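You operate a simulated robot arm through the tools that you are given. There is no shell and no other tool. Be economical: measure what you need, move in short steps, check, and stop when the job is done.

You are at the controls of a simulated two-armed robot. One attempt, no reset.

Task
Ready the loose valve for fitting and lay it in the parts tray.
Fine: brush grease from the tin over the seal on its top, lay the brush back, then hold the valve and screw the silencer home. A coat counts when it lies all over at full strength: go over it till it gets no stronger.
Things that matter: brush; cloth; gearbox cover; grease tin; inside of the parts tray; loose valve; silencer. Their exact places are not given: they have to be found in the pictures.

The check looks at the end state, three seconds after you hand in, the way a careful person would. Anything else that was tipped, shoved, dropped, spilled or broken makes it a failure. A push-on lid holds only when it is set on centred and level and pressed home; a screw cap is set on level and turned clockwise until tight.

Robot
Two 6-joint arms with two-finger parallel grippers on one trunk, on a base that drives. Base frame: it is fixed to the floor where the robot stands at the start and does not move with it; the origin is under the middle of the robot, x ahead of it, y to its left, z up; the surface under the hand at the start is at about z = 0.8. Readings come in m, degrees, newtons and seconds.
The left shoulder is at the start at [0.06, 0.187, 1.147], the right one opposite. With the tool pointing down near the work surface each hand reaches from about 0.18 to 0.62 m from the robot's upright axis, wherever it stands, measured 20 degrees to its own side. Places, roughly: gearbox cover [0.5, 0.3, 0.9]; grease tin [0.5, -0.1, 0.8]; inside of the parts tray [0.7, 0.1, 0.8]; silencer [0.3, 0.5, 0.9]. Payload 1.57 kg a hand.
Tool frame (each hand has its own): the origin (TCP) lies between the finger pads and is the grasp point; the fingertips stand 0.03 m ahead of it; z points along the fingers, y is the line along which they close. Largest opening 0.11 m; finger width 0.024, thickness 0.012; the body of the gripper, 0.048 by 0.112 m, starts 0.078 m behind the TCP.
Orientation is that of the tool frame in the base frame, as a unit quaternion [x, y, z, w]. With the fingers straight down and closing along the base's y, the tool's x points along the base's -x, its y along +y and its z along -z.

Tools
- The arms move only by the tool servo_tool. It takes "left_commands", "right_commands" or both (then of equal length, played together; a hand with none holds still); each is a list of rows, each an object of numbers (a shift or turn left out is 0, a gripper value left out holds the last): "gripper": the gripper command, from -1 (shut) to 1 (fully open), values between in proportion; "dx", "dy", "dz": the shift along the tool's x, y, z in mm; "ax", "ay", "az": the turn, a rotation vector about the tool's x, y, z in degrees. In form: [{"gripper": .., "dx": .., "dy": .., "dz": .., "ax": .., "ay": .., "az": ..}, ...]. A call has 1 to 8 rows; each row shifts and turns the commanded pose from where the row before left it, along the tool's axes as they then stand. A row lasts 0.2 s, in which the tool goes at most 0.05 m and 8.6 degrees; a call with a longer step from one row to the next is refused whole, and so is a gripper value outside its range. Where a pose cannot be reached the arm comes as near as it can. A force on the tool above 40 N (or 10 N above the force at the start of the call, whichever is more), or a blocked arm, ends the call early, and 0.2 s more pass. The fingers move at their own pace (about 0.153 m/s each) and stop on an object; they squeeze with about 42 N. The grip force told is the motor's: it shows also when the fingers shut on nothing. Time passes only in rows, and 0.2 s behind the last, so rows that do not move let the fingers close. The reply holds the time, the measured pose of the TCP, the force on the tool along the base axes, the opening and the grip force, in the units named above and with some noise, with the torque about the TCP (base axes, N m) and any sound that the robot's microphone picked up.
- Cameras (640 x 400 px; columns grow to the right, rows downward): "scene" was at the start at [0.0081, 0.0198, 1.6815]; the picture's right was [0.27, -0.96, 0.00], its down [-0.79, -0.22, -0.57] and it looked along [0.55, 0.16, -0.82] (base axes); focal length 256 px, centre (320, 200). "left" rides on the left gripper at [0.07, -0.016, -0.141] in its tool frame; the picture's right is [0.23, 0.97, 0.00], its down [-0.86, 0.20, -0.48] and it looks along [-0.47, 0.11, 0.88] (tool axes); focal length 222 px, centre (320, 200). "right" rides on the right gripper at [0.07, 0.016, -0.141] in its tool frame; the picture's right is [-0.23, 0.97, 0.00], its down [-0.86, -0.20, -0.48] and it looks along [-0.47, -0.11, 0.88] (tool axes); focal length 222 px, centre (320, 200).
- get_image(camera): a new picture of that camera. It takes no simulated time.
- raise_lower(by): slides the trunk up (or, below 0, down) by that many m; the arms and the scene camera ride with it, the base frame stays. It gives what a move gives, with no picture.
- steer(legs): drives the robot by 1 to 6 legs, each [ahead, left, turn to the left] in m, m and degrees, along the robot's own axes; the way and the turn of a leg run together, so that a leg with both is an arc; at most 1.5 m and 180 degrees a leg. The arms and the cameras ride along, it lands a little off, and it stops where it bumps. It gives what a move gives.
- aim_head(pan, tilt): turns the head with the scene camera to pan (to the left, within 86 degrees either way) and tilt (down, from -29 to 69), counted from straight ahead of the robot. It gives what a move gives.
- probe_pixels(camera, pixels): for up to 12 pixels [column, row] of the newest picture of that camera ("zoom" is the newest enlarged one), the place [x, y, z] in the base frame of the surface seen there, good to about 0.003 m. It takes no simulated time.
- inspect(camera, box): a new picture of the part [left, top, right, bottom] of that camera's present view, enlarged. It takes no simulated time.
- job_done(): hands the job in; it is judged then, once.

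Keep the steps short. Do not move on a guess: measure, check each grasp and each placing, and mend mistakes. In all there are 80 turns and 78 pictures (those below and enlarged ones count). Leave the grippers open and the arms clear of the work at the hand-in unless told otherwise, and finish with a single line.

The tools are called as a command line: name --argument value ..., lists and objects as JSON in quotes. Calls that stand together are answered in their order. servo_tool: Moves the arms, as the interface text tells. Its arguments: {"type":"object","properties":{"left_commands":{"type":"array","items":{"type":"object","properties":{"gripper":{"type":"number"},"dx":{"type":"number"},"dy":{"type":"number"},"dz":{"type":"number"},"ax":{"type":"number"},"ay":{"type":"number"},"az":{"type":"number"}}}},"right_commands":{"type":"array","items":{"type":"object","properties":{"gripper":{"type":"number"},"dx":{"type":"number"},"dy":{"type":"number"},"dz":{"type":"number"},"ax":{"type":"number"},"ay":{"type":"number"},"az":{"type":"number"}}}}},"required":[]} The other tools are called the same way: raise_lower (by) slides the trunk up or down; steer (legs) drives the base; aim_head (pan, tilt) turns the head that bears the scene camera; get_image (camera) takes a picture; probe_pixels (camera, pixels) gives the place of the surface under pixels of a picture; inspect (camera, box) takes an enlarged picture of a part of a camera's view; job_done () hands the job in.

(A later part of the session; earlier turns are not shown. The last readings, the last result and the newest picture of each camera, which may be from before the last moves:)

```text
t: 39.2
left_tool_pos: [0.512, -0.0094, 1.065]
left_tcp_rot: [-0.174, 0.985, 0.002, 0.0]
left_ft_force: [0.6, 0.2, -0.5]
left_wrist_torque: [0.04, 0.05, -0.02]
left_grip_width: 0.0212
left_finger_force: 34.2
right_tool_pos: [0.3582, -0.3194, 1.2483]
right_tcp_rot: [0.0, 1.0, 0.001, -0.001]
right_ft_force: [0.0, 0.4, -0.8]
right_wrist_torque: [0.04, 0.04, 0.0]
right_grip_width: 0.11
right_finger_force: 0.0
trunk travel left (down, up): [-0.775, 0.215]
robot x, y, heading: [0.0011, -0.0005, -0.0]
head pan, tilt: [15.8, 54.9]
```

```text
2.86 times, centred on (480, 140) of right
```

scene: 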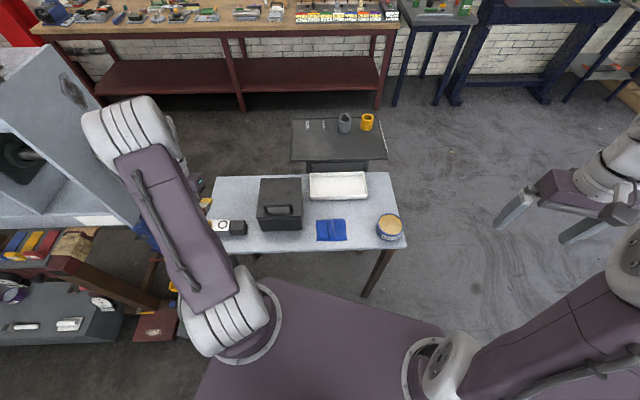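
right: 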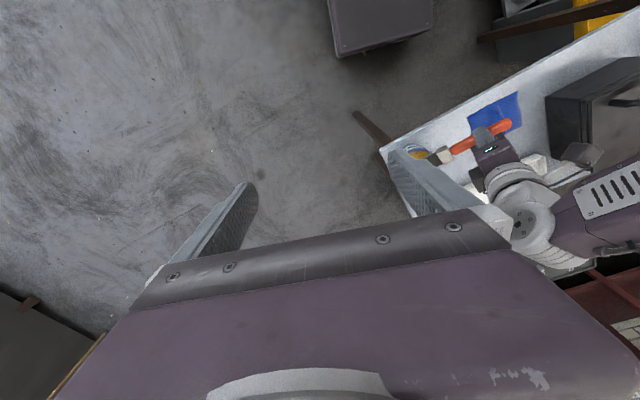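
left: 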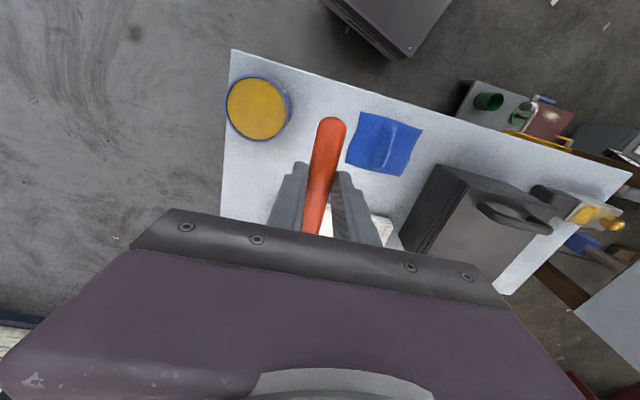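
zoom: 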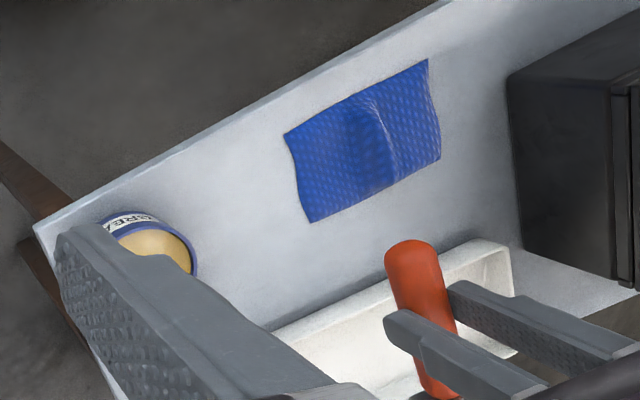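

Above the brush's place. I lower to the grasp height, checking the force at the end.

servo_tool --left_commands '[{"dz": 43}, {"dz": 43}, {"dz": 43}, {"dz": 43}, {"dz": 40}, {"dz": 7}, {"dz": 5}, {"dz": 2}]'

```text
t: 41.0
left_tool_pos: [0.5123, -0.0073, 0.8383]
left_tcp_rot: [-0.173, 0.985, -0.001, 0.002]
left_ft_force: [2.7, 4.7, 19.6]
left_wrist_torque: [-0.2, 0.83, -0.12]
left_grip_width: 0.0216
left_finger_force: 34.3
right_tool_pos: [0.3547, -0.3176, 1.2514]
right_tcp_rot: [0.0, 1.0, -0.001, 0.001]
right_ft_force: [0.4, 0.7, 0.0]
right_wrist_torque: [0.0, 0.0, -0.03]
right_grip_width: 0.1099
right_finger_force: 0.1
trunk travel left (down, up): [-0.775, 0.215]
robot x, y, heading: [0.0047, -0.0007, 0.2]
head pan, tilt: [15.8, 54.9]
```

The brush bears on the table (20 N). I ease 1 mm up and open a little, then rise.

servo_tool --left_commands '[{"dz": -1}, {"gripper": -0.4}, {}, {}, {"dz": -20}, {"dz": -40}, {"dz": -45}, {"dz": -45}]'

get_image --camera "left"

```text
t: 42.8
left_tool_pos: [0.5121, -0.0067, 0.9877]
left_tcp_rot: [-0.174, 0.985, 0.0, 0.0]
left_ft_force: [0.8, 0.0, -0.2]
left_wrist_torque: [0.03, -0.02, -0.01]
left_grip_width: 0.0329
left_finger_force: 0.1
right_tool_pos: [0.3561, -0.3182, 1.2495]
right_tcp_rot: [-0.001, 1.0, 0.0, 0.0]
right_ft_force: [0.4, -0.9, -0.7]
right_wrist_torque: [-0.02, 0.02, 0.02]
right_grip_width: 0.1098
right_finger_force: 0.0
trunk travel left (down, up): [-0.775, 0.215]
robot x, y, heading: [-0.0039, 0.0019, -0.1]
head pan, tilt: [15.8, 54.9]
```

```text
49 pictures are left
```

left: 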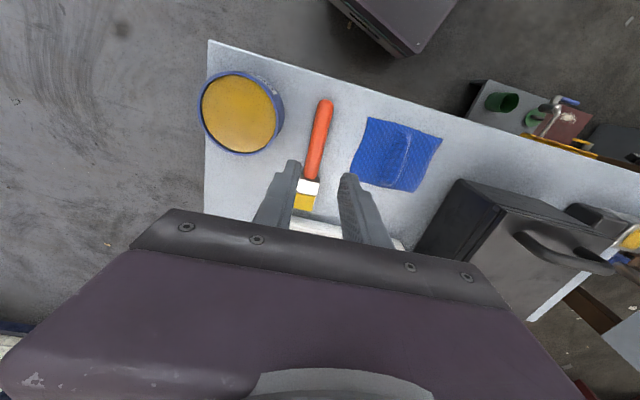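

The brush lies in its place. Now I bring the left hand over the valve's coil, turning it to ψ≈106° so that the jaws close across the coil.

servo_tool --left_commands '[{"dz": -38, "az": -7.8}, {"dz": -38, "az": -7.8}, {"dz": -38, "az": -7.8}, {"dx": -21.2, "dy": 41.5}, {"dx": -21.2, "dy": 41.5}, {"dx": -21.2, "dy": 41.5}, {"dx": -21.2, "dy": 41.5}, {"dx": -21.2, "dy": 41.5}]'

servo_tool --left_commands '[{"dx": -21.2, "dy": 41.5}, {"dx": -21.2, "dy": 41.5}, {"dx": -21.2, "dy": 41.5}, {"dx": -21.2, "dy": 41.5}, {"dx": -21.2, "dy": 41.5}, {"gripper": 0.36, "az": -7.8}, {"az": -7.8}, {"az": -7.8}]'

servo_tool --left_commands '[{"az": -7.8}, {"az": -7.8}, {"az": -7.8}, {"az": -7.8}, {"az": -7.8}]'

get_image --camera "left"

get_image --camera "scene"

```text
t: 44.6
left_tool_pos: [0.446, 0.2201, 1.1042]
left_tcp_rot: [-0.37, 0.929, -0.001, 0.001]
left_ft_force: [0.8, 0.6, 0.0]
left_wrist_torque: [-0.04, -0.04, 0.0]
left_grip_width: 0.0331
left_finger_force: 0.0
right_tool_pos: [0.3549, -0.3171, 1.2493]
right_tcp_rot: [0.0, 1.0, -0.002, 0.0]
right_ft_force: [-0.6, 0.4, 0.3]
right_wrist_torque: [-0.01, -0.01, -0.03]
right_grip_width: 0.1101
right_finger_force: 0.1
trunk travel left (down, up): [-0.775, 0.215]
robot x, y, heading: [0.0031, 0.0, -0.1]
head pan, tilt: [15.8, 54.9]
```

```text
t: 46.4
left_tool_pos: [0.3809, 0.4404, 1.1036]
left_tcp_rot: [-0.55, 0.835, 0.0, 0.0]
left_ft_force: [1.0, 0.0, 0.0]
left_wrist_torque: [-0.02, 0.01, -0.03]
left_grip_width: 0.0747
left_finger_force: 0.0
right_tool_pos: [0.3566, -0.3178, 1.2492]
right_tcp_rot: [0.001, 1.0, 0.0, -0.001]
right_ft_force: [0.3, -0.3, 1.0]
right_wrist_torque: [-0.03, 0.01, -0.03]
right_grip_width: 0.11
right_finger_force: 0.1
trunk travel left (down, up): [-0.775, 0.215]
robot x, y, heading: [-0.0013, -0.0005, 0.1]
head pan, tilt: [15.8, 54.9]
```

```text
t: 47.6
left_tool_pos: [0.3803, 0.4391, 1.104]
left_tcp_rot: [0.798, -0.602, 0.0, 0.0]
left_ft_force: [0.3, -0.8, -0.6]
left_wrist_torque: [0.0, -0.01, 0.01]
left_grip_width: 0.0746
left_finger_force: 0.0
right_tool_pos: [0.3566, -0.319, 1.2488]
right_tcp_rot: [-0.001, 1.0, 0.0, 0.0]
right_ft_force: [-0.3, -0.5, -0.6]
right_wrist_torque: [0.04, 0.01, -0.01]
right_grip_width: 0.11
right_finger_force: 0.0
trunk travel left (down, up): [-0.775, 0.215]
robot x, y, heading: [-0.0038, 0.0001, 0.1]
head pan, tilt: [15.8, 54.9]
```

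```text
48 pictures are left
```

left: 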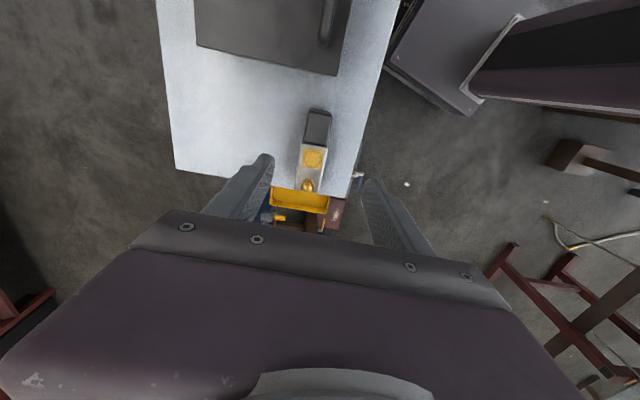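

```text
47 pictures are left
```

scene: 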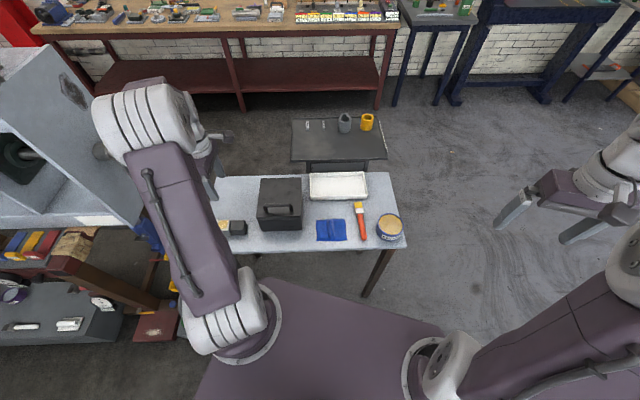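

The valve lies nearly along the view. I zoom and measure the coil.

inspect --camera "left" --box '[270, 90, 366, 200]'

```text
3.64 times, centred on (318, 145) of left
```

zoom: 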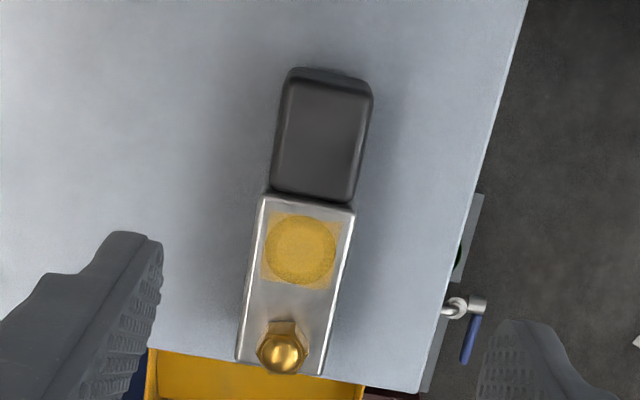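

probe_pixels --camera "zoom" --pixels '[[290, 90], [366, 100], [277, 185], [349, 195], [320, 140], [265, 203], [349, 212], [240, 355], [320, 370], [283, 350], [300, 248], [283, 335]]'

```text
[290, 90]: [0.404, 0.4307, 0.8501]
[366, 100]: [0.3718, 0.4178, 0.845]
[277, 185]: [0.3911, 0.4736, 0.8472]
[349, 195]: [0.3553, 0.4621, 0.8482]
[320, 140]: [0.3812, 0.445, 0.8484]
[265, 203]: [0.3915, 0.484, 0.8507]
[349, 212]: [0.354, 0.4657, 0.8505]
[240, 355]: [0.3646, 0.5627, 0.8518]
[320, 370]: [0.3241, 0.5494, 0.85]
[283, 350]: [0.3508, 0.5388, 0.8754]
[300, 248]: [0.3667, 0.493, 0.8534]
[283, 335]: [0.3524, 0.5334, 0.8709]
```

Coil centre (0.381,0.446), valve yaw ≈19°. I fine-turn, then descend around the coil and close.

servo_tool --left_commands '[{"az": -2.8}, {"dx": -2.3, "dy": -2.6, "dz": 42}, {"dz": 42}, {"dz": 42}, {"dz": 42}, {"dz": 42}, {"dz": 30}]'

get_image --camera "left"

```text
t: 49.2
left_tool_pos: [0.3832, 0.4436, 0.861]
left_tcp_rot: [0.812, -0.584, -0.001, 0.0]
left_ft_force: [-0.4, 0.5, -0.2]
left_wrist_torque: [0.02, 0.04, -0.02]
left_grip_width: 0.0748
left_finger_force: 0.1
right_tool_pos: [0.3564, -0.3183, 1.2492]
right_tcp_rot: [0.0, 1.0, 0.0, -0.001]
right_ft_force: [0.9, 0.4, -0.2]
right_wrist_torque: [-0.01, 0.01, 0.0]
right_grip_width: 0.1099
right_finger_force: 0.1
trunk travel left (down, up): [-0.775, 0.215]
robot x, y, heading: [-0.0001, -0.0013, 0.1]
head pan, tilt: [15.8, 54.9]
```

```text
45 pictures are left
```

left: 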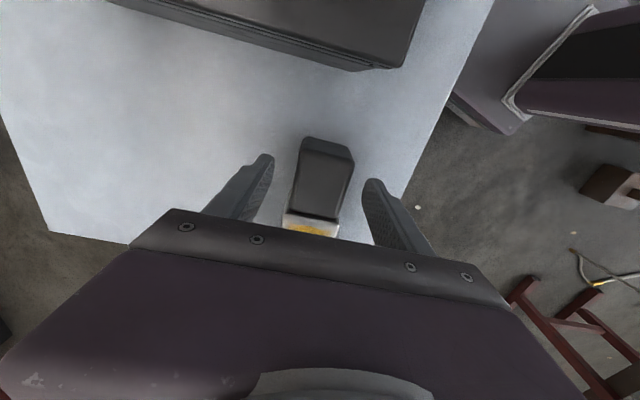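

Coil sits between the fingers. I lower 23 mm, close, and check the grip.

servo_tool --left_commands '[{"dz": 12}, {"dz": 10}, {"gripper": 0}, {"gripper": -1}, {}, {}]'

servo_tool --left_commands '[{"dz": -20}, {"dz": -40}, {"dz": -40}, {"dz": -40}]'

get_image --camera "left"

get_image --camera "scene"

```text
t: 50.6
left_tool_pos: [0.3829, 0.4419, 0.8401]
left_tcp_rot: [0.812, -0.583, 0.0, 0.0]
left_ft_force: [0.9, -0.6, -0.1]
left_wrist_torque: [0.03, -0.04, -0.06]
left_grip_width: 0.0441
left_finger_force: 41.4
right_tool_pos: [0.3575, -0.3194, 1.2488]
right_tcp_rot: [0.0, 1.0, 0.0, 0.0]
right_ft_force: [0.0, 0.6, 0.4]
right_wrist_torque: [-0.02, 0.01, -0.01]
right_grip_width: 0.1102
right_finger_force: 0.0
trunk travel left (down, up): [-0.775, 0.215]
robot x, y, heading: [-0.0015, 0.0019, -0.1]
head pan, tilt: [15.8, 54.9]
```

```text
t: 51.6
left_tool_pos: [0.381, 0.4409, 0.9796]
left_tcp_rot: [0.812, -0.584, -0.001, 0.001]
left_ft_force: [0.7, 0.2, -5.5]
left_wrist_torque: [-0.34, -0.14, 0.01]
left_grip_width: 0.0439
left_finger_force: 42.3
right_tool_pos: [0.3563, -0.3193, 1.2491]
right_tcp_rot: [-0.001, 1.0, 0.0, -0.001]
right_ft_force: [-0.1, 0.6, -0.1]
right_wrist_torque: [0.0, -0.02, -0.01]
right_grip_width: 0.11
right_finger_force: 0.1
trunk travel left (down, up): [-0.775, 0.215]
robot x, y, heading: [0.0012, 0.0033, -0.0]
head pan, tilt: [15.8, 54.9]
```

```text
44 pictures are left
```

left: 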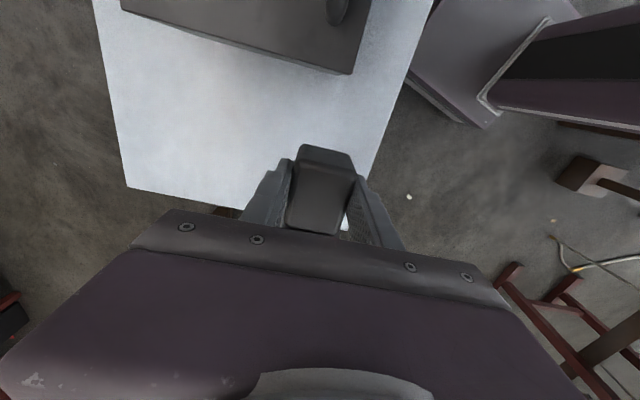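

```text
43 pictures are left
```

scene: 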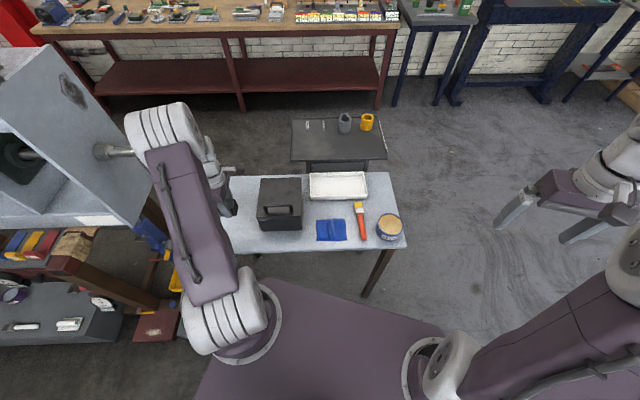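

The valve is held (opening 0.044, weight ≈5.5 N). I carry it to the middle at z≈1.02 and turn it so the silencer points ahead-right, where the right hand can work.

servo_tool --left_commands '[{"dz": -40}, {"dx": 39.7, "dy": 18.2}, {"dx": 39.7, "dy": 18.2}, {"dx": 39.7, "dy": 18.2}, {"dx": 39.7, "dy": 18.2}, {"dx": 39.7, "dy": 18.2}, {"dx": 39.7, "dy": 18.2}, {"dx": 39.7, "dy": 18.2}]'

servo_tool --left_commands '[{"dx": 39.7, "dy": 18.2}, {"dx": 39.7, "dy": 18.2}, {"az": 8.165}, {"az": 8.165}, {"az": 8.165}, {"az": 8.165}, {"az": 8.165}, {"az": 8.165}]'

servo_tool --left_commands '[{"az": 8.165}, {"az": 8.165}, {"az": 8.165}, {"az": 8.165}, {"az": 8.165}, {"az": 8.165}, {"az": 8.165}, {"az": 8.165}]'

servo_tool --left_commands '[{"az": 8.165}, {"az": 8.165}, {"az": 8.165}]'

get_image --camera "scene"

get_image --camera "right"

```text
t: 53.4
left_tool_pos: [0.3502, 0.1356, 1.0207]
left_tcp_rot: [0.812, -0.583, -0.001, -0.001]
left_ft_force: [-0.5, -1.2, -5.2]
left_wrist_torque: [-0.33, -0.12, -0.03]
left_grip_width: 0.044
left_finger_force: 41.7
right_tool_pos: [0.358, -0.3209, 1.2484]
right_tcp_rot: [0.0, 1.0, 0.0, -0.001]
right_ft_force: [0.2, -1.3, 0.3]
right_wrist_torque: [0.0, 0.01, 0.01]
right_grip_width: 0.11
right_finger_force: 0.1
trunk travel left (down, up): [-0.775, 0.215]
robot x, y, heading: [-0.003, -0.0008, 0.1]
head pan, tilt: [15.8, 54.9]
```

```text
t: 55.2
left_tool_pos: [0.342, 0.0507, 1.0193]
left_tcp_rot: [-0.496, 0.868, 0.001, 0.0]
left_ft_force: [0.7, -0.6, -5.5]
left_wrist_torque: [-0.34, 0.18, 0.01]
left_grip_width: 0.0437
left_finger_force: 42.3
right_tool_pos: [0.3574, -0.3186, 1.2485]
right_tcp_rot: [0.0, 1.0, 0.0, 0.0]
right_ft_force: [-0.1, -0.5, 0.2]
right_wrist_torque: [-0.03, 0.04, 0.02]
right_grip_width: 0.1099
right_finger_force: 0.1
trunk travel left (down, up): [-0.775, 0.215]
robot x, y, heading: [0.0007, -0.003, -0.0]
head pan, tilt: [15.8, 54.9]
```

```text
t: 57.0
left_tool_pos: [0.3425, 0.0504, 1.0204]
left_tcp_rot: [0.051, 0.999, 0.0, 0.001]
left_ft_force: [0.2, 0.1, -6.0]
left_wrist_torque: [0.05, 0.35, 0.0]
left_grip_width: 0.0438
left_finger_force: 42.0
right_tool_pos: [0.3565, -0.3193, 1.2486]
right_tcp_rot: [0.0, 1.0, -0.001, -0.001]
right_ft_force: [-0.8, 0.3, -0.5]
right_wrist_torque: [-0.01, 0.0, 0.0]
right_grip_width: 0.11
right_finger_force: 0.2
trunk travel left (down, up): [-0.775, 0.215]
robot x, y, heading: [0.0019, 0.0002, 0.3]
head pan, tilt: [15.8, 54.9]
```

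```text
t: 57.8
left_tool_pos: [0.3412, 0.0515, 1.0187]
left_tcp_rot: [0.261, 0.965, 0.001, -0.002]
left_ft_force: [-0.2, -0.1, -6.7]
left_wrist_torque: [0.2, 0.28, -0.04]
left_grip_width: 0.0439
left_finger_force: 41.8
right_tool_pos: [0.3573, -0.3188, 1.2486]
right_tcp_rot: [0.0, 1.0, 0.0, 0.0]
right_ft_force: [0.3, -0.2, -0.4]
right_wrist_torque: [0.03, -0.04, 0.0]
right_grip_width: 0.1099
right_finger_force: 0.1
trunk travel left (down, up): [-0.775, 0.215]
robot x, y, heading: [0.0009, -0.0027, -0.0]
head pan, tilt: [15.8, 54.9]
```

```text
42 pictures are left
```

scene: 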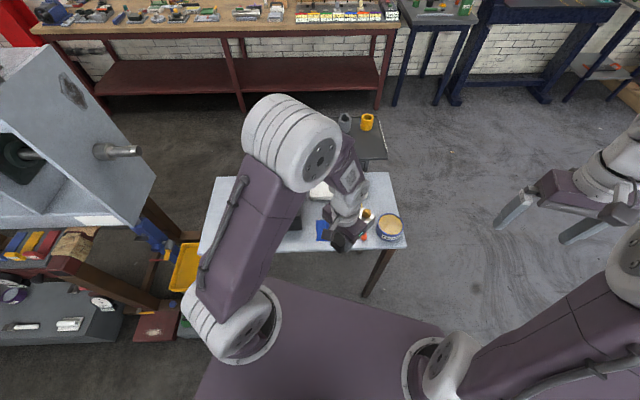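

```text
41 pictures are left
```

right: 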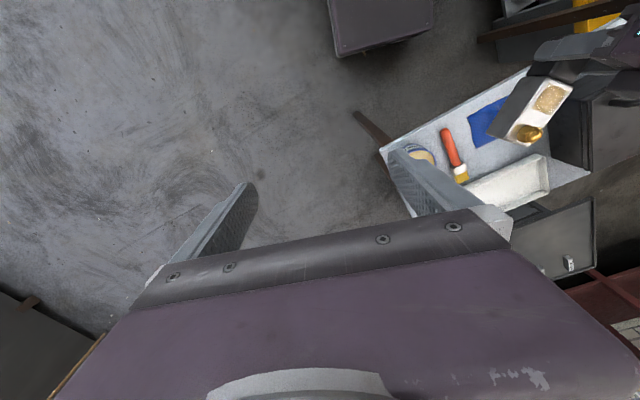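

The right camera sees the valve at about (535,110). I zoom there and measure the silencer and its hex.

inspect --camera "right" --box '[490, 70, 590, 160]'

```text
4.44 times, centred on (540, 115) of right
```

zoom: 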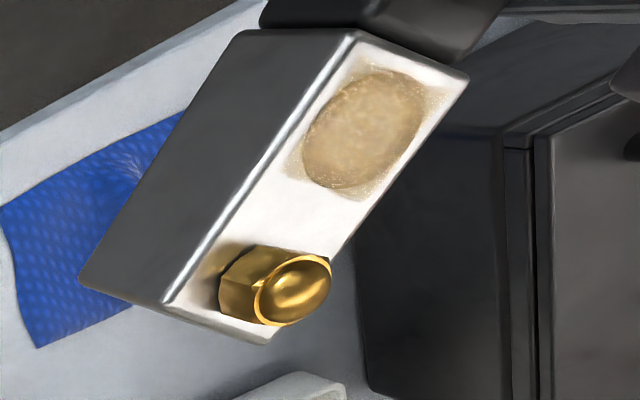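

probe_pixels --camera "zoom" --pixels '[[295, 285], [275, 310], [310, 262], [240, 275], [240, 310], [225, 262], [175, 298], [265, 338], [335, 240], [355, 40], [460, 78], [270, 255]]'

inspect --camera "scene" --box '[335, 195, 395, 240]'

```text
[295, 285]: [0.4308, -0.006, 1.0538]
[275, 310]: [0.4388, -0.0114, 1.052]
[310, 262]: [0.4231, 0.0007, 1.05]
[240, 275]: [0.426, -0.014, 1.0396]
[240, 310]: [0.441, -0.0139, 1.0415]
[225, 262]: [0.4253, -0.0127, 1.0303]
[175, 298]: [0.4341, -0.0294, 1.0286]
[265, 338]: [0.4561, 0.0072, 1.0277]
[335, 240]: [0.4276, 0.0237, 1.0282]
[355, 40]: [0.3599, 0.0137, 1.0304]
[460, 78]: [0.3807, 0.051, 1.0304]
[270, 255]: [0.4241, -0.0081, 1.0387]
```

```text
8.89 times, centred on (365, 218) of scene
```

zoom: 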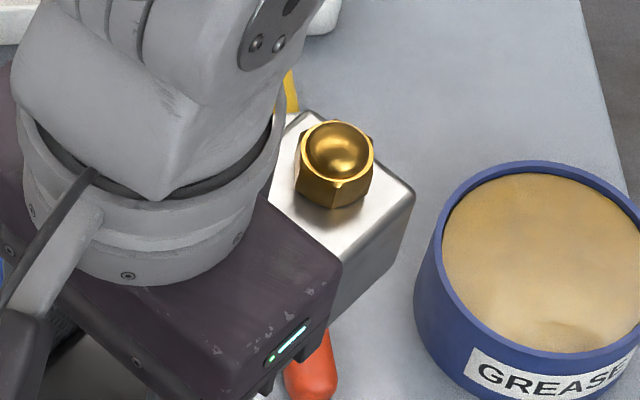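

Valve is level, silencer axis ≈(0.432,-0.005), block top 1.029, dome top 1.054. I zoom closer to read the hex orientation.

inspect --camera "scene" --box '[358, 204, 378, 218]'

```text
16.00 times, centred on (368, 211) of scene
```

zoom: 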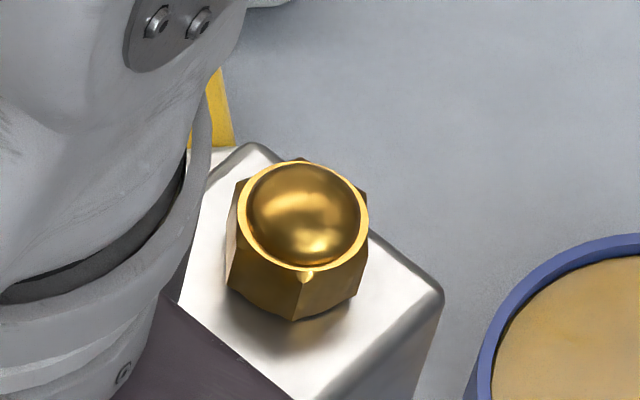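

probe_pixels --camera "zoom" --pixels '[[296, 300], [231, 260], [360, 275], [239, 182], [366, 195], [303, 215], [262, 265], [330, 270], [305, 166], [303, 265]]'

```text
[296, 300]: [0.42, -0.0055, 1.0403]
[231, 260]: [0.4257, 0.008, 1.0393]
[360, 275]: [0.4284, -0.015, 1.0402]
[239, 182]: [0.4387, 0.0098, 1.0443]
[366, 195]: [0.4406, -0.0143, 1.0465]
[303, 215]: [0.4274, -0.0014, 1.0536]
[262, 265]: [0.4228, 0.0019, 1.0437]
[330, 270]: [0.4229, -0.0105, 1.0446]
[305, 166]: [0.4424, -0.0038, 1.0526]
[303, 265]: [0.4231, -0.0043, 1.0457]
```

Hex flats' normals lie near 98°, 38° and −22°, centre (0.433,-0.003). I turn the right hand 8°, lean it 20° away from the left hand, and bring it above the silencer at z≈1.12.

servo_tool --right_commands '[{"az": -8, "gripper": 0}, {"ay": 7}, {"ay": 7}, {"ay": 6}]'

servo_tool --right_commands '[{"dx": -20.5, "dy": 37.8, "dz": 9.7}, {"dx": -20.5, "dy": 37.8, "dz": 9.7}, {"dx": -20.5, "dy": 37.8, "dz": 9.7}, {"dx": -20.5, "dy": 37.8, "dz": 9.7}, {"dx": -20.5, "dy": 37.8, "dz": 9.7}, {"dx": -20.5, "dy": 37.8, "dz": 9.7}, {"dx": -20.5, "dy": 37.8, "dz": 9.7}, {"dx": -20.5, "dy": 37.8, "dz": 9.7}]'

get_image --camera "right"

get_image --camera "scene"

```text
t: 58.8
left_tool_pos: [0.3421, 0.0514, 1.0193]
left_tcp_rot: [0.259, 0.966, 0.0, -0.001]
left_ft_force: [0.7, -0.5, -5.2]
left_wrist_torque: [0.2, 0.28, 0.0]
left_grip_width: 0.0436
left_finger_force: 41.7
right_tool_pos: [0.3588, -0.3196, 1.2503]
right_tcp_rot: [-0.068, 0.982, -0.012, -0.174]
right_ft_force: [-0.5, 0.3, 0.5]
right_wrist_torque: [0.01, 0.03, 0.01]
right_grip_width: 0.0549
right_finger_force: 0.2
trunk travel left (down, up): [-0.775, 0.215]
robot x, y, heading: [-0.0057, 0.0027, -0.3]
head pan, tilt: [15.8, 54.9]
```

```text
t: 60.6
left_tool_pos: [0.344, 0.0529, 1.0193]
left_tcp_rot: [0.26, 0.966, -0.001, 0.0]
left_ft_force: [-0.9, -0.7, -5.0]
left_wrist_torque: [0.18, 0.29, -0.02]
left_grip_width: 0.0437
left_finger_force: 41.7
right_tool_pos: [0.4419, 0.0008, 1.1212]
right_tcp_rot: [-0.068, 0.982, -0.013, -0.174]
right_ft_force: [-0.2, 0.4, -1.4]
right_wrist_torque: [-0.01, 0.01, 0.0]
right_grip_width: 0.0545
right_finger_force: 0.1
trunk travel left (down, up): [-0.775, 0.215]
robot x, y, heading: [-0.0018, -0.003, 0.0]
head pan, tilt: [15.8, 54.9]
```

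```text
37 pictures are left
```

right: 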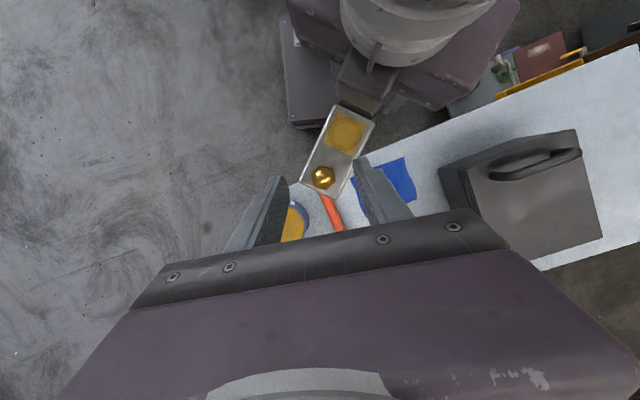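

```text
36 pictures are left
```

scene: 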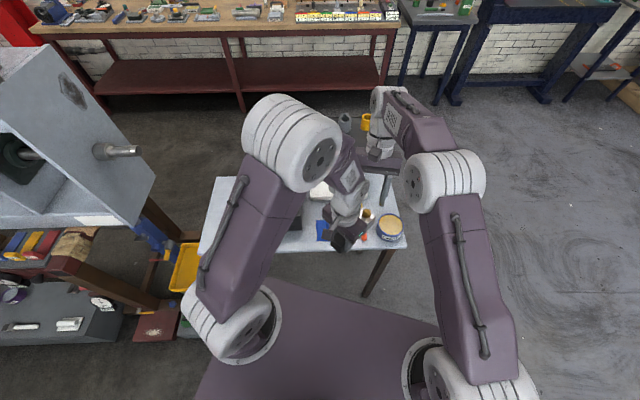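

A good top view now. I zoom in on the silencer between the jaws.

inspect --camera "right" --box '[295, 150, 351, 200]'

```text
8.00 times, centred on (323, 175) of right
```

zoom: 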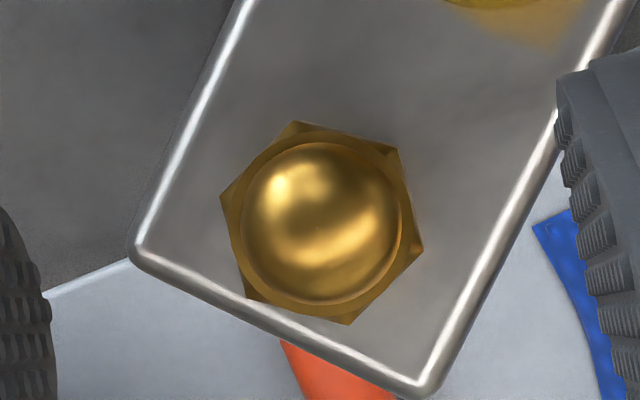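

probe_pixels --camera "zoom" --pixels '[[296, 125], [395, 152], [418, 245], [348, 320], [250, 297], [224, 198], [320, 220], [138, 255], [422, 388], [240, 300], [600, 30]]'

```text
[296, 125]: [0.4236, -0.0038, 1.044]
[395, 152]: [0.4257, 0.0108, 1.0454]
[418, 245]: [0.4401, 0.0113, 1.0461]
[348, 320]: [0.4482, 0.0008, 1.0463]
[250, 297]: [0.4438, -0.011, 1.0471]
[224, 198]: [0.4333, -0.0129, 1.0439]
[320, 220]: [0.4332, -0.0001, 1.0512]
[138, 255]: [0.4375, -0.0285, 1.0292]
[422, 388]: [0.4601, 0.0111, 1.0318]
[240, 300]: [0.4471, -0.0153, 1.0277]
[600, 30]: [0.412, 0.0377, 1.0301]
```

Hex centre (0.436,-0.001), flats at ψ≈11°. I correct 3°, descend to z≈1.064, and close on the hex.

servo_tool --right_commands '[{"ax": 1.03, "az": -2.8}, {"dx": -8, "dz": 19}, {"dx": -8, "dz": 19}, {"dx": -5.5, "dz": 14}, {}]'

get_image --camera "right"

inspect --camera "scene" --box '[335, 185, 405, 240]'

```text
t: 61.8
left_tool_pos: [0.3429, 0.0525, 1.019]
left_tcp_rot: [0.26, 0.966, 0.0, 0.0]
left_ft_force: [0.4, -0.2, -5.6]
left_wrist_torque: [0.17, 0.26, -0.03]
left_grip_width: 0.0439
left_finger_force: 42.2
right_tool_pos: [0.4428, -0.0028, 1.0652]
right_tcp_rot: [-0.095, 0.98, -0.017, -0.174]
right_ft_force: [-0.3, -0.1, -0.2]
right_wrist_torque: [0.01, -0.04, 0.0]
right_grip_width: 0.0548
right_finger_force: 0.1
trunk travel left (down, up): [-0.775, 0.215]
robot x, y, heading: [-0.0015, -0.0001, -0.0]
head pan, tilt: [15.8, 54.9]
```

```text
34 pictures are left
```

right: 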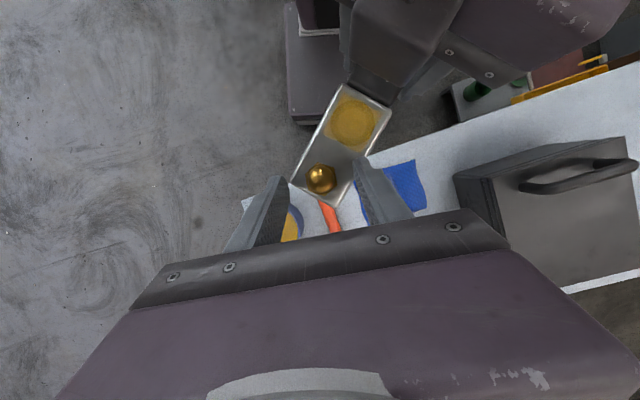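

```text
7.27 times, centred on (370, 212) of scene
```

zoom: 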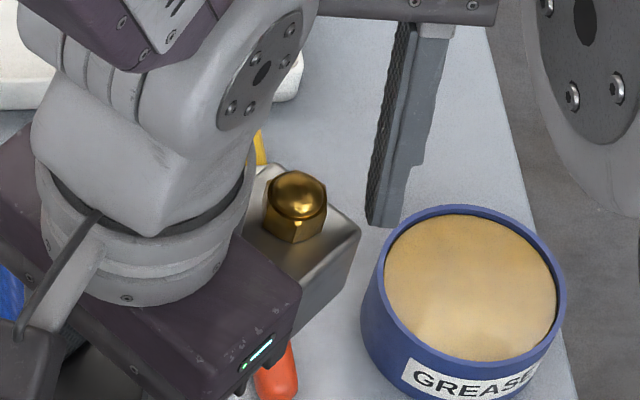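

The silencer projects at (321,180), exactly at the jaw centre. I close and check.

servo_tool --right_commands '[{"gripper": -0.4}, {"gripper": -1}, {}, {}]'

inspect --camera "right" --box '[260, 120, 380, 210]'

```text
t: 62.8
left_tool_pos: [0.343, 0.0515, 1.0199]
left_tcp_rot: [0.261, 0.965, 0.0, 0.0]
left_ft_force: [-0.2, -9.9, -5.1]
left_wrist_torque: [0.34, 0.39, -0.83]
left_grip_width: 0.0439
left_finger_force: 42.1
right_tool_pos: [0.445, -0.0009, 1.0635]
right_tcp_rot: [-0.094, 0.98, -0.015, -0.173]
right_ft_force: [-1.2, 9.1, -0.5]
right_wrist_torque: [0.26, 0.02, -0.1]
right_grip_width: 0.0235
right_finger_force: 35.3
trunk travel left (down, up): [-0.775, 0.215]
robot x, y, heading: [0.002, 0.0038, -0.2]
head pan, tilt: [15.8, 54.9]
```

```text
4.44 times, centred on (320, 165) of right
```

zoom: 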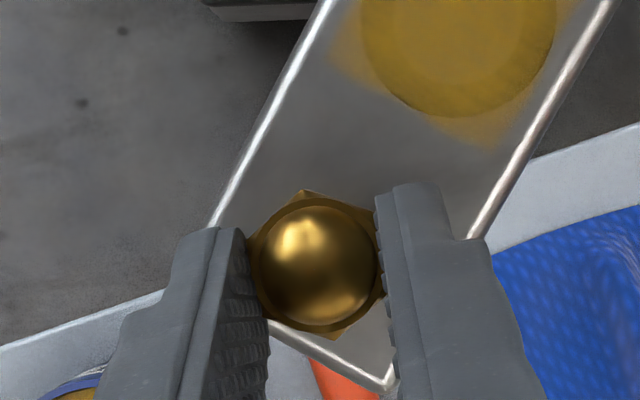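

Gripped on flats (0.0235). I ease 1.5 mm sideways to relieve the side force and turn clockwise ~60°, pivoting about the silencer axis.

servo_tool --right_commands '[{"dy": 1.5}, {"ax": -2.907, "az": 7.99, "dx": 0.1, "dy": -1.3}, {"ax": -2.907, "az": 7.99, "dx": 0.1, "dy": -1.3}, {"ax": -2.907, "az": 7.99, "dx": 0.1, "dy": -1.3}, {"ax": -2.907, "az": 7.99, "dx": 0.1, "dy": -1.3}, {"ax": -2.907, "az": 7.99, "dx": 0.1, "dy": -1.3}, {"ax": -2.907, "az": 7.99, "dx": 0.1, "dy": -1.3}, {"ax": -2.907, "az": 7.99, "dx": 0.1, "dy": -1.3}]'

inspect --camera "right" --box '[260, 120, 380, 210]'

```text
t: 64.6
left_tool_pos: [0.3427, 0.0505, 1.0192]
left_tcp_rot: [0.26, 0.966, 0.0, -0.002]
left_ft_force: [-4.7, 5.4, 14.6]
left_wrist_torque: [-0.46, -1.17, 0.24]
left_grip_width: 0.0436
left_finger_force: 42.0
right_tool_pos: [0.4396, -0.0085, 1.0651]
right_tcp_rot: [0.406, 0.897, 0.071, -0.158]
right_ft_force: [5.2, -6.9, -14.5]
right_wrist_torque: [-0.88, -0.79, 0.02]
right_grip_width: 0.0234
right_finger_force: 35.7
trunk travel left (down, up): [-0.775, 0.215]
robot x, y, heading: [0.0004, -0.0001, -0.0]
head pan, tilt: [15.8, 54.9]
```

```text
4.44 times, centred on (320, 165) of right
```

zoom: 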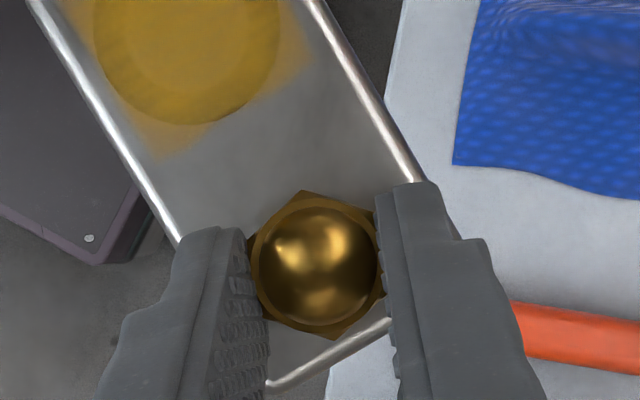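

The silencer turned 60° with little torque; the hand was pulled down, so the thread advances. I open, measure the dome height, and swing back.

servo_tool --right_commands '[{"gripper": -0.2}, {"ax": 2.907, "az": -7.99, "dx": 0.1, "dy": 1.3}, {"ax": 2.907, "az": -7.99, "dx": 0.1, "dy": 1.3}, {"ax": 2.907, "az": -7.99, "dx": 0.1, "dy": 1.3}, {"ax": 2.907, "az": -7.99, "dx": 0.1, "dy": 1.3}, {"ax": 2.907, "az": -7.99, "dx": 0.1, "dy": 1.3}, {"ax": 2.907, "az": -7.99, "dx": 0.1, "dy": 1.3}, {"ax": 2.907, "az": -7.99, "dx": 0.1, "dy": 1.3}]'

inspect --camera "right" --box '[260, 120, 380, 210]'

probe_pixels --camera "zoom" --pixels '[[315, 255], [315, 262], [308, 255], [325, 250], [255, 230], [360, 210], [305, 195], [385, 290], [300, 150]]'

```text
t: 66.4
left_tool_pos: [0.343, 0.0502, 1.0183]
left_tcp_rot: [0.259, 0.966, 0.0, 0.0]
left_ft_force: [0.0, 0.9, -6.1]
left_wrist_torque: [0.17, 0.29, 0.04]
left_grip_width: 0.0437
left_finger_force: 41.7
right_tool_pos: [0.4444, -0.0001, 1.0639]
right_tcp_rot: [-0.094, 0.98, -0.016, -0.172]
right_ft_force: [0.2, 0.1, 0.2]
right_wrist_torque: [0.03, -0.03, 0.01]
right_grip_width: 0.0439
right_finger_force: 0.2
trunk travel left (down, up): [-0.775, 0.215]
robot x, y, heading: [0.0014, 0.0038, -0.2]
head pan, tilt: [15.8, 54.9]
```

```text
4.44 times, centred on (320, 165) of right
```

zoom: 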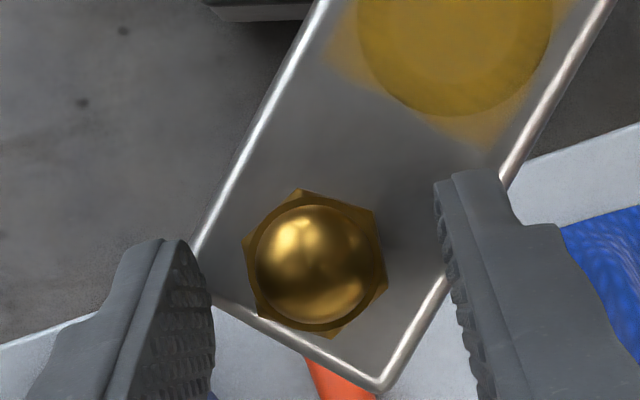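

```text
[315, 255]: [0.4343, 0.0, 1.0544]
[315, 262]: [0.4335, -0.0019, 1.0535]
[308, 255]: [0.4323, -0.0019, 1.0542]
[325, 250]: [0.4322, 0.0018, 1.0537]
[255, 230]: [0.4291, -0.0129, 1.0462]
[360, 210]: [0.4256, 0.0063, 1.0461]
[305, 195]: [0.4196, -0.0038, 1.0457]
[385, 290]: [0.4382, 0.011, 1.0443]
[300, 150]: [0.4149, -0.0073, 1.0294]
```

Dome height is unchanged within noise. I repeat the cycle, following slightly downward, and watch the forces.

servo_tool --right_commands '[{"gripper": -1, "dy": -1}, {}, {"ax": -2.907, "az": 7.99, "dx": 0.07, "dy": -1.3, "dz": 0.1}, {"ax": -2.907, "az": 7.99, "dx": 0.07, "dy": -1.3, "dz": 0.1}, {"ax": -2.907, "az": 7.99, "dx": 0.07, "dy": -1.3, "dz": 0.1}]'

servo_tool --right_commands '[{"ax": -2.907, "az": 7.99, "dx": 0.07, "dy": -1.3, "dz": 0.1}, {"ax": -2.907, "az": 7.99, "dx": 0.07, "dy": -1.3, "dz": 0.1}, {"ax": -2.907, "az": 7.99, "dx": 0.07, "dy": -1.3, "dz": 0.1}, {"ax": -2.907, "az": 7.99, "dx": 0.07, "dy": -1.3, "dz": 0.1}]'

servo_tool --right_commands '[{"gripper": -0.2}, {"ax": 2.907, "az": -7.99, "dx": 0.1, "dy": 1.3}, {"ax": 2.907, "az": -7.99, "dx": 0.1, "dy": 1.3}, {"ax": 2.907, "az": -7.99, "dx": 0.1, "dy": 1.3}, {"ax": 2.907, "az": -7.99, "dx": 0.1, "dy": 1.3}, {"ax": 2.907, "az": -7.99, "dx": 0.1, "dy": 1.3}, {"ax": 2.907, "az": -7.99, "dx": 0.1, "dy": 1.3}, {"ax": 2.907, "az": -7.99, "dx": 0.1, "dy": 1.3}]'

inspect --camera "right" --box '[260, 120, 380, 210]'

probe_pixels --camera "zoom" --pixels '[[315, 255], [315, 262], [308, 255], [325, 250], [255, 230], [360, 210], [300, 150], [310, 170]]'

```text
t: 67.6
left_tool_pos: [0.3426, 0.0511, 1.02]
left_tcp_rot: [0.26, 0.966, 0.0, 0.0]
left_ft_force: [1.1, -3.9, -5.6]
left_wrist_torque: [0.29, 0.6, -0.29]
left_grip_width: 0.0438
left_finger_force: 41.9
right_tool_pos: [0.4438, -0.0042, 1.0651]
right_tcp_rot: [0.125, 0.977, 0.023, -0.172]
right_ft_force: [-0.9, 3.9, 0.0]
right_wrist_torque: [0.02, -0.29, 0.02]
right_grip_width: 0.0232
right_finger_force: 35.8
trunk travel left (down, up): [-0.775, 0.215]
robot x, y, heading: [-0.0057, -0.0, -0.2]
head pan, tilt: [15.8, 54.9]
```

```text
t: 68.6
left_tool_pos: [0.3424, 0.0512, 1.0191]
left_tcp_rot: [0.26, 0.966, 0.0, 0.0]
left_ft_force: [-1.8, -10.1, -4.4]
left_wrist_torque: [0.43, 0.38, -1.01]
left_grip_width: 0.0439
left_finger_force: 41.6
right_tool_pos: [0.4409, -0.01, 1.0644]
right_tcp_rot: [0.406, 0.898, 0.071, -0.158]
right_ft_force: [2.0, 9.3, 0.0]
right_wrist_torque: [0.03, -0.29, -0.02]
right_grip_width: 0.0231
right_finger_force: 36.1
trunk travel left (down, up): [-0.775, 0.215]
robot x, y, heading: [-0.0029, 0.0028, -0.1]
head pan, tilt: [15.8, 54.9]
```

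```text
t: 70.4
left_tool_pos: [0.3439, 0.0522, 1.0189]
left_tcp_rot: [0.259, 0.966, 0.0, 0.0]
left_ft_force: [0.1, 0.3, -5.0]
left_wrist_torque: [0.16, 0.33, 0.02]
left_grip_width: 0.0436
left_finger_force: 41.9
right_tool_pos: [0.443, -0.0007, 1.0651]
right_tcp_rot: [-0.096, 0.98, -0.017, -0.173]
right_ft_force: [0.8, 0.3, -1.0]
right_wrist_torque: [0.01, -0.02, 0.02]
right_grip_width: 0.044
right_finger_force: 0.1
trunk travel left (down, up): [-0.775, 0.215]
robot x, y, heading: [0.0026, 0.0043, -0.1]
head pan, tilt: [15.8, 54.9]
```

```text
4.44 times, centred on (320, 165) of right
```

zoom: 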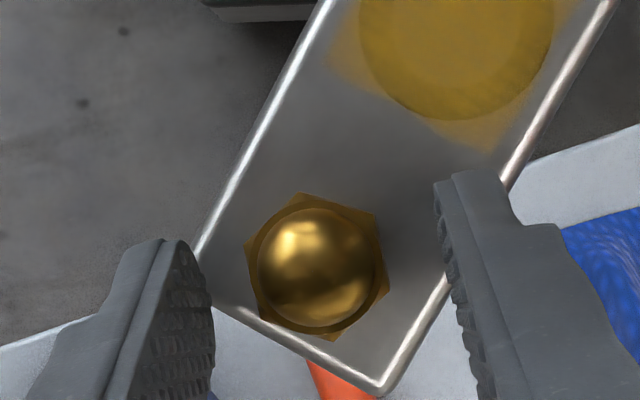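

```text
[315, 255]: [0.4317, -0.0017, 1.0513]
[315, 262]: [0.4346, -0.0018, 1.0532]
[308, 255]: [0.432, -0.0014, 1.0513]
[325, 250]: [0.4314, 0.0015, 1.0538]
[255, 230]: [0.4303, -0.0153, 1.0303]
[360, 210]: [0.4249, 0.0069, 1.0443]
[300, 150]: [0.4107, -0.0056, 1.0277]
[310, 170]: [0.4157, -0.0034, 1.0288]
```

Sinking about 1 mm per 60°, no axial load now: good. I run two more cycles and check the torque.

servo_tool --right_commands '[{"gripper": -1, "dy": 0.5}, {}, {"ax": -2.907, "az": 7.99, "dx": 0.07, "dy": -1.3, "dz": 0.1}, {"ax": -2.907, "az": 7.99, "dx": 0.07, "dy": -1.3, "dz": 0.1}, {"ax": -2.907, "az": 7.99, "dx": 0.07, "dy": -1.3, "dz": 0.1}, {"ax": -2.907, "az": 7.99, "dx": 0.07, "dy": -1.3, "dz": 0.1}, {"ax": -2.907, "az": 7.99, "dx": 0.07, "dy": -1.3, "dz": 0.1}, {"ax": -2.907, "az": 7.99, "dx": 0.07, "dy": -1.3, "dz": 0.1}]'

servo_tool --right_commands '[{"ax": -2.907, "az": 7.99, "dx": 0.07, "dy": -1.3, "dz": 0.1}, {"gripper": -0.2}, {"ax": 2.907, "az": -7.99, "dx": 0.1, "dy": 1.3}, {"ax": 2.907, "az": -7.99, "dx": 0.1, "dy": 1.3}, {"ax": 2.907, "az": -7.99, "dx": 0.1, "dy": 1.3}, {"ax": 2.907, "az": -7.99, "dx": 0.1, "dy": 1.3}, {"ax": 2.907, "az": -7.99, "dx": 0.1, "dy": 1.3}, {"ax": 2.907, "az": -7.99, "dx": 0.1, "dy": 1.3}]'

servo_tool --right_commands '[{"ax": 2.907, "az": -7.99, "dx": 0.1, "dy": 1.3}, {"gripper": -1}, {}, {"ax": -2.907, "az": 7.99, "dx": 0.07, "dy": -1.3, "dz": 0.1}, {"ax": -2.907, "az": 7.99, "dx": 0.07, "dy": -1.3, "dz": 0.1}, {"ax": -2.907, "az": 7.99, "dx": 0.07, "dy": -1.3, "dz": 0.1}, {"ax": -2.907, "az": 7.99, "dx": 0.07, "dy": -1.3, "dz": 0.1}, {"ax": -2.907, "az": 7.99, "dx": 0.07, "dy": -1.3, "dz": 0.1}]'

servo_tool --right_commands '[{"ax": -2.907, "az": 7.99, "dx": 0.07, "dy": -1.3, "dz": 0.1}, {"ax": -2.907, "az": 7.99, "dx": 0.07, "dy": -1.3, "dz": 0.1}]'

inspect --camera "right" --box '[260, 120, 380, 210]'

```text
t: 72.2
left_tool_pos: [0.3428, 0.0511, 1.0188]
left_tcp_rot: [0.26, 0.966, 0.0, 0.0]
left_ft_force: [0.8, -0.7, -10.0]
left_wrist_torque: [0.07, 0.72, -0.62]
left_grip_width: 0.0441
left_finger_force: 42.2
right_tool_pos: [0.4405, -0.0083, 1.0654]
right_tcp_rot: [0.338, 0.925, 0.059, -0.163]
right_ft_force: [-0.7, -0.6, 4.3]
right_wrist_torque: [0.33, 0.03, 0.7]
right_grip_width: 0.0249
right_finger_force: 36.2
trunk travel left (down, up): [-0.775, 0.215]
robot x, y, heading: [-0.0008, 0.0002, 0.3]
head pan, tilt: [15.8, 54.9]
```

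```text
t: 74.0
left_tool_pos: [0.3428, 0.0509, 1.0199]
left_tcp_rot: [0.261, 0.965, 0.0, 0.001]
left_ft_force: [0.8, 0.0, -4.7]
left_wrist_torque: [0.15, 0.3, 0.01]
left_grip_width: 0.0436
left_finger_force: 42.1
right_tool_pos: [0.4442, -0.002, 1.0648]
right_tcp_rot: [-0.021, 0.985, -0.003, -0.174]
right_ft_force: [0.1, 0.7, 0.0]
right_wrist_torque: [0.01, -0.01, 0.0]
right_grip_width: 0.0441
right_finger_force: 0.1
trunk travel left (down, up): [-0.775, 0.215]
robot x, y, heading: [-0.0019, 0.0004, 0.2]
head pan, tilt: [15.8, 54.9]
```

```text
t: 75.8
left_tool_pos: [0.3424, 0.0504, 1.0185]
left_tcp_rot: [0.261, 0.965, -0.001, -0.001]
left_ft_force: [0.7, 2.5, -9.1]
left_wrist_torque: [0.26, 0.64, -0.33]
left_grip_width: 0.0436
left_finger_force: 42.4
right_tool_pos: [0.4417, -0.0069, 1.0644]
right_tcp_rot: [0.268, 0.948, 0.048, -0.167]
right_ft_force: [-1.0, -2.8, 3.0]
right_wrist_torque: [-0.1, -0.02, 0.64]
right_grip_width: 0.0234
right_finger_force: 35.9
trunk travel left (down, up): [-0.775, 0.215]
robot x, y, heading: [-0.0002, -0.0012, 0.1]
head pan, tilt: [15.8, 54.9]
```

```text
t: 76.4
left_tool_pos: [0.3426, 0.0508, 1.0198]
left_tcp_rot: [0.26, 0.966, 0.0, 0.0]
left_ft_force: [1.4, -1.8, -5.2]
left_wrist_torque: [0.13, 0.54, -0.76]
left_grip_width: 0.0438
left_finger_force: 41.9
right_tool_pos: [0.4395, -0.0076, 1.0649]
right_tcp_rot: [0.406, 0.897, 0.071, -0.158]
right_ft_force: [0.4, 1.9, -0.2]
right_wrist_torque: [0.09, -0.3, 0.61]
right_grip_width: 0.0261
right_finger_force: 37.6
trunk travel left (down, up): [-0.775, 0.215]
robot x, y, heading: [-0.0031, 0.0013, 0.0]
head pan, tilt: [15.8, 54.9]
```

```text
4.44 times, centred on (320, 165) of right
```

zoom: 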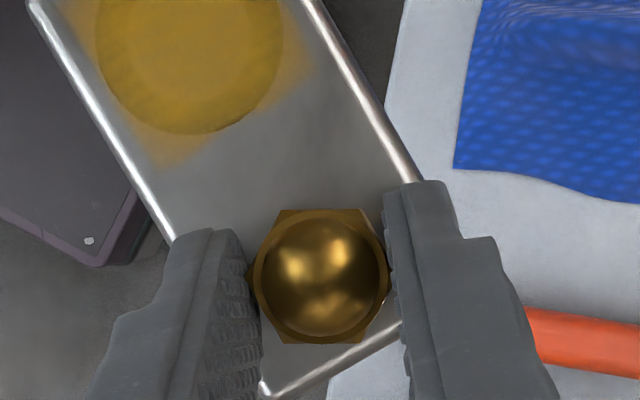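

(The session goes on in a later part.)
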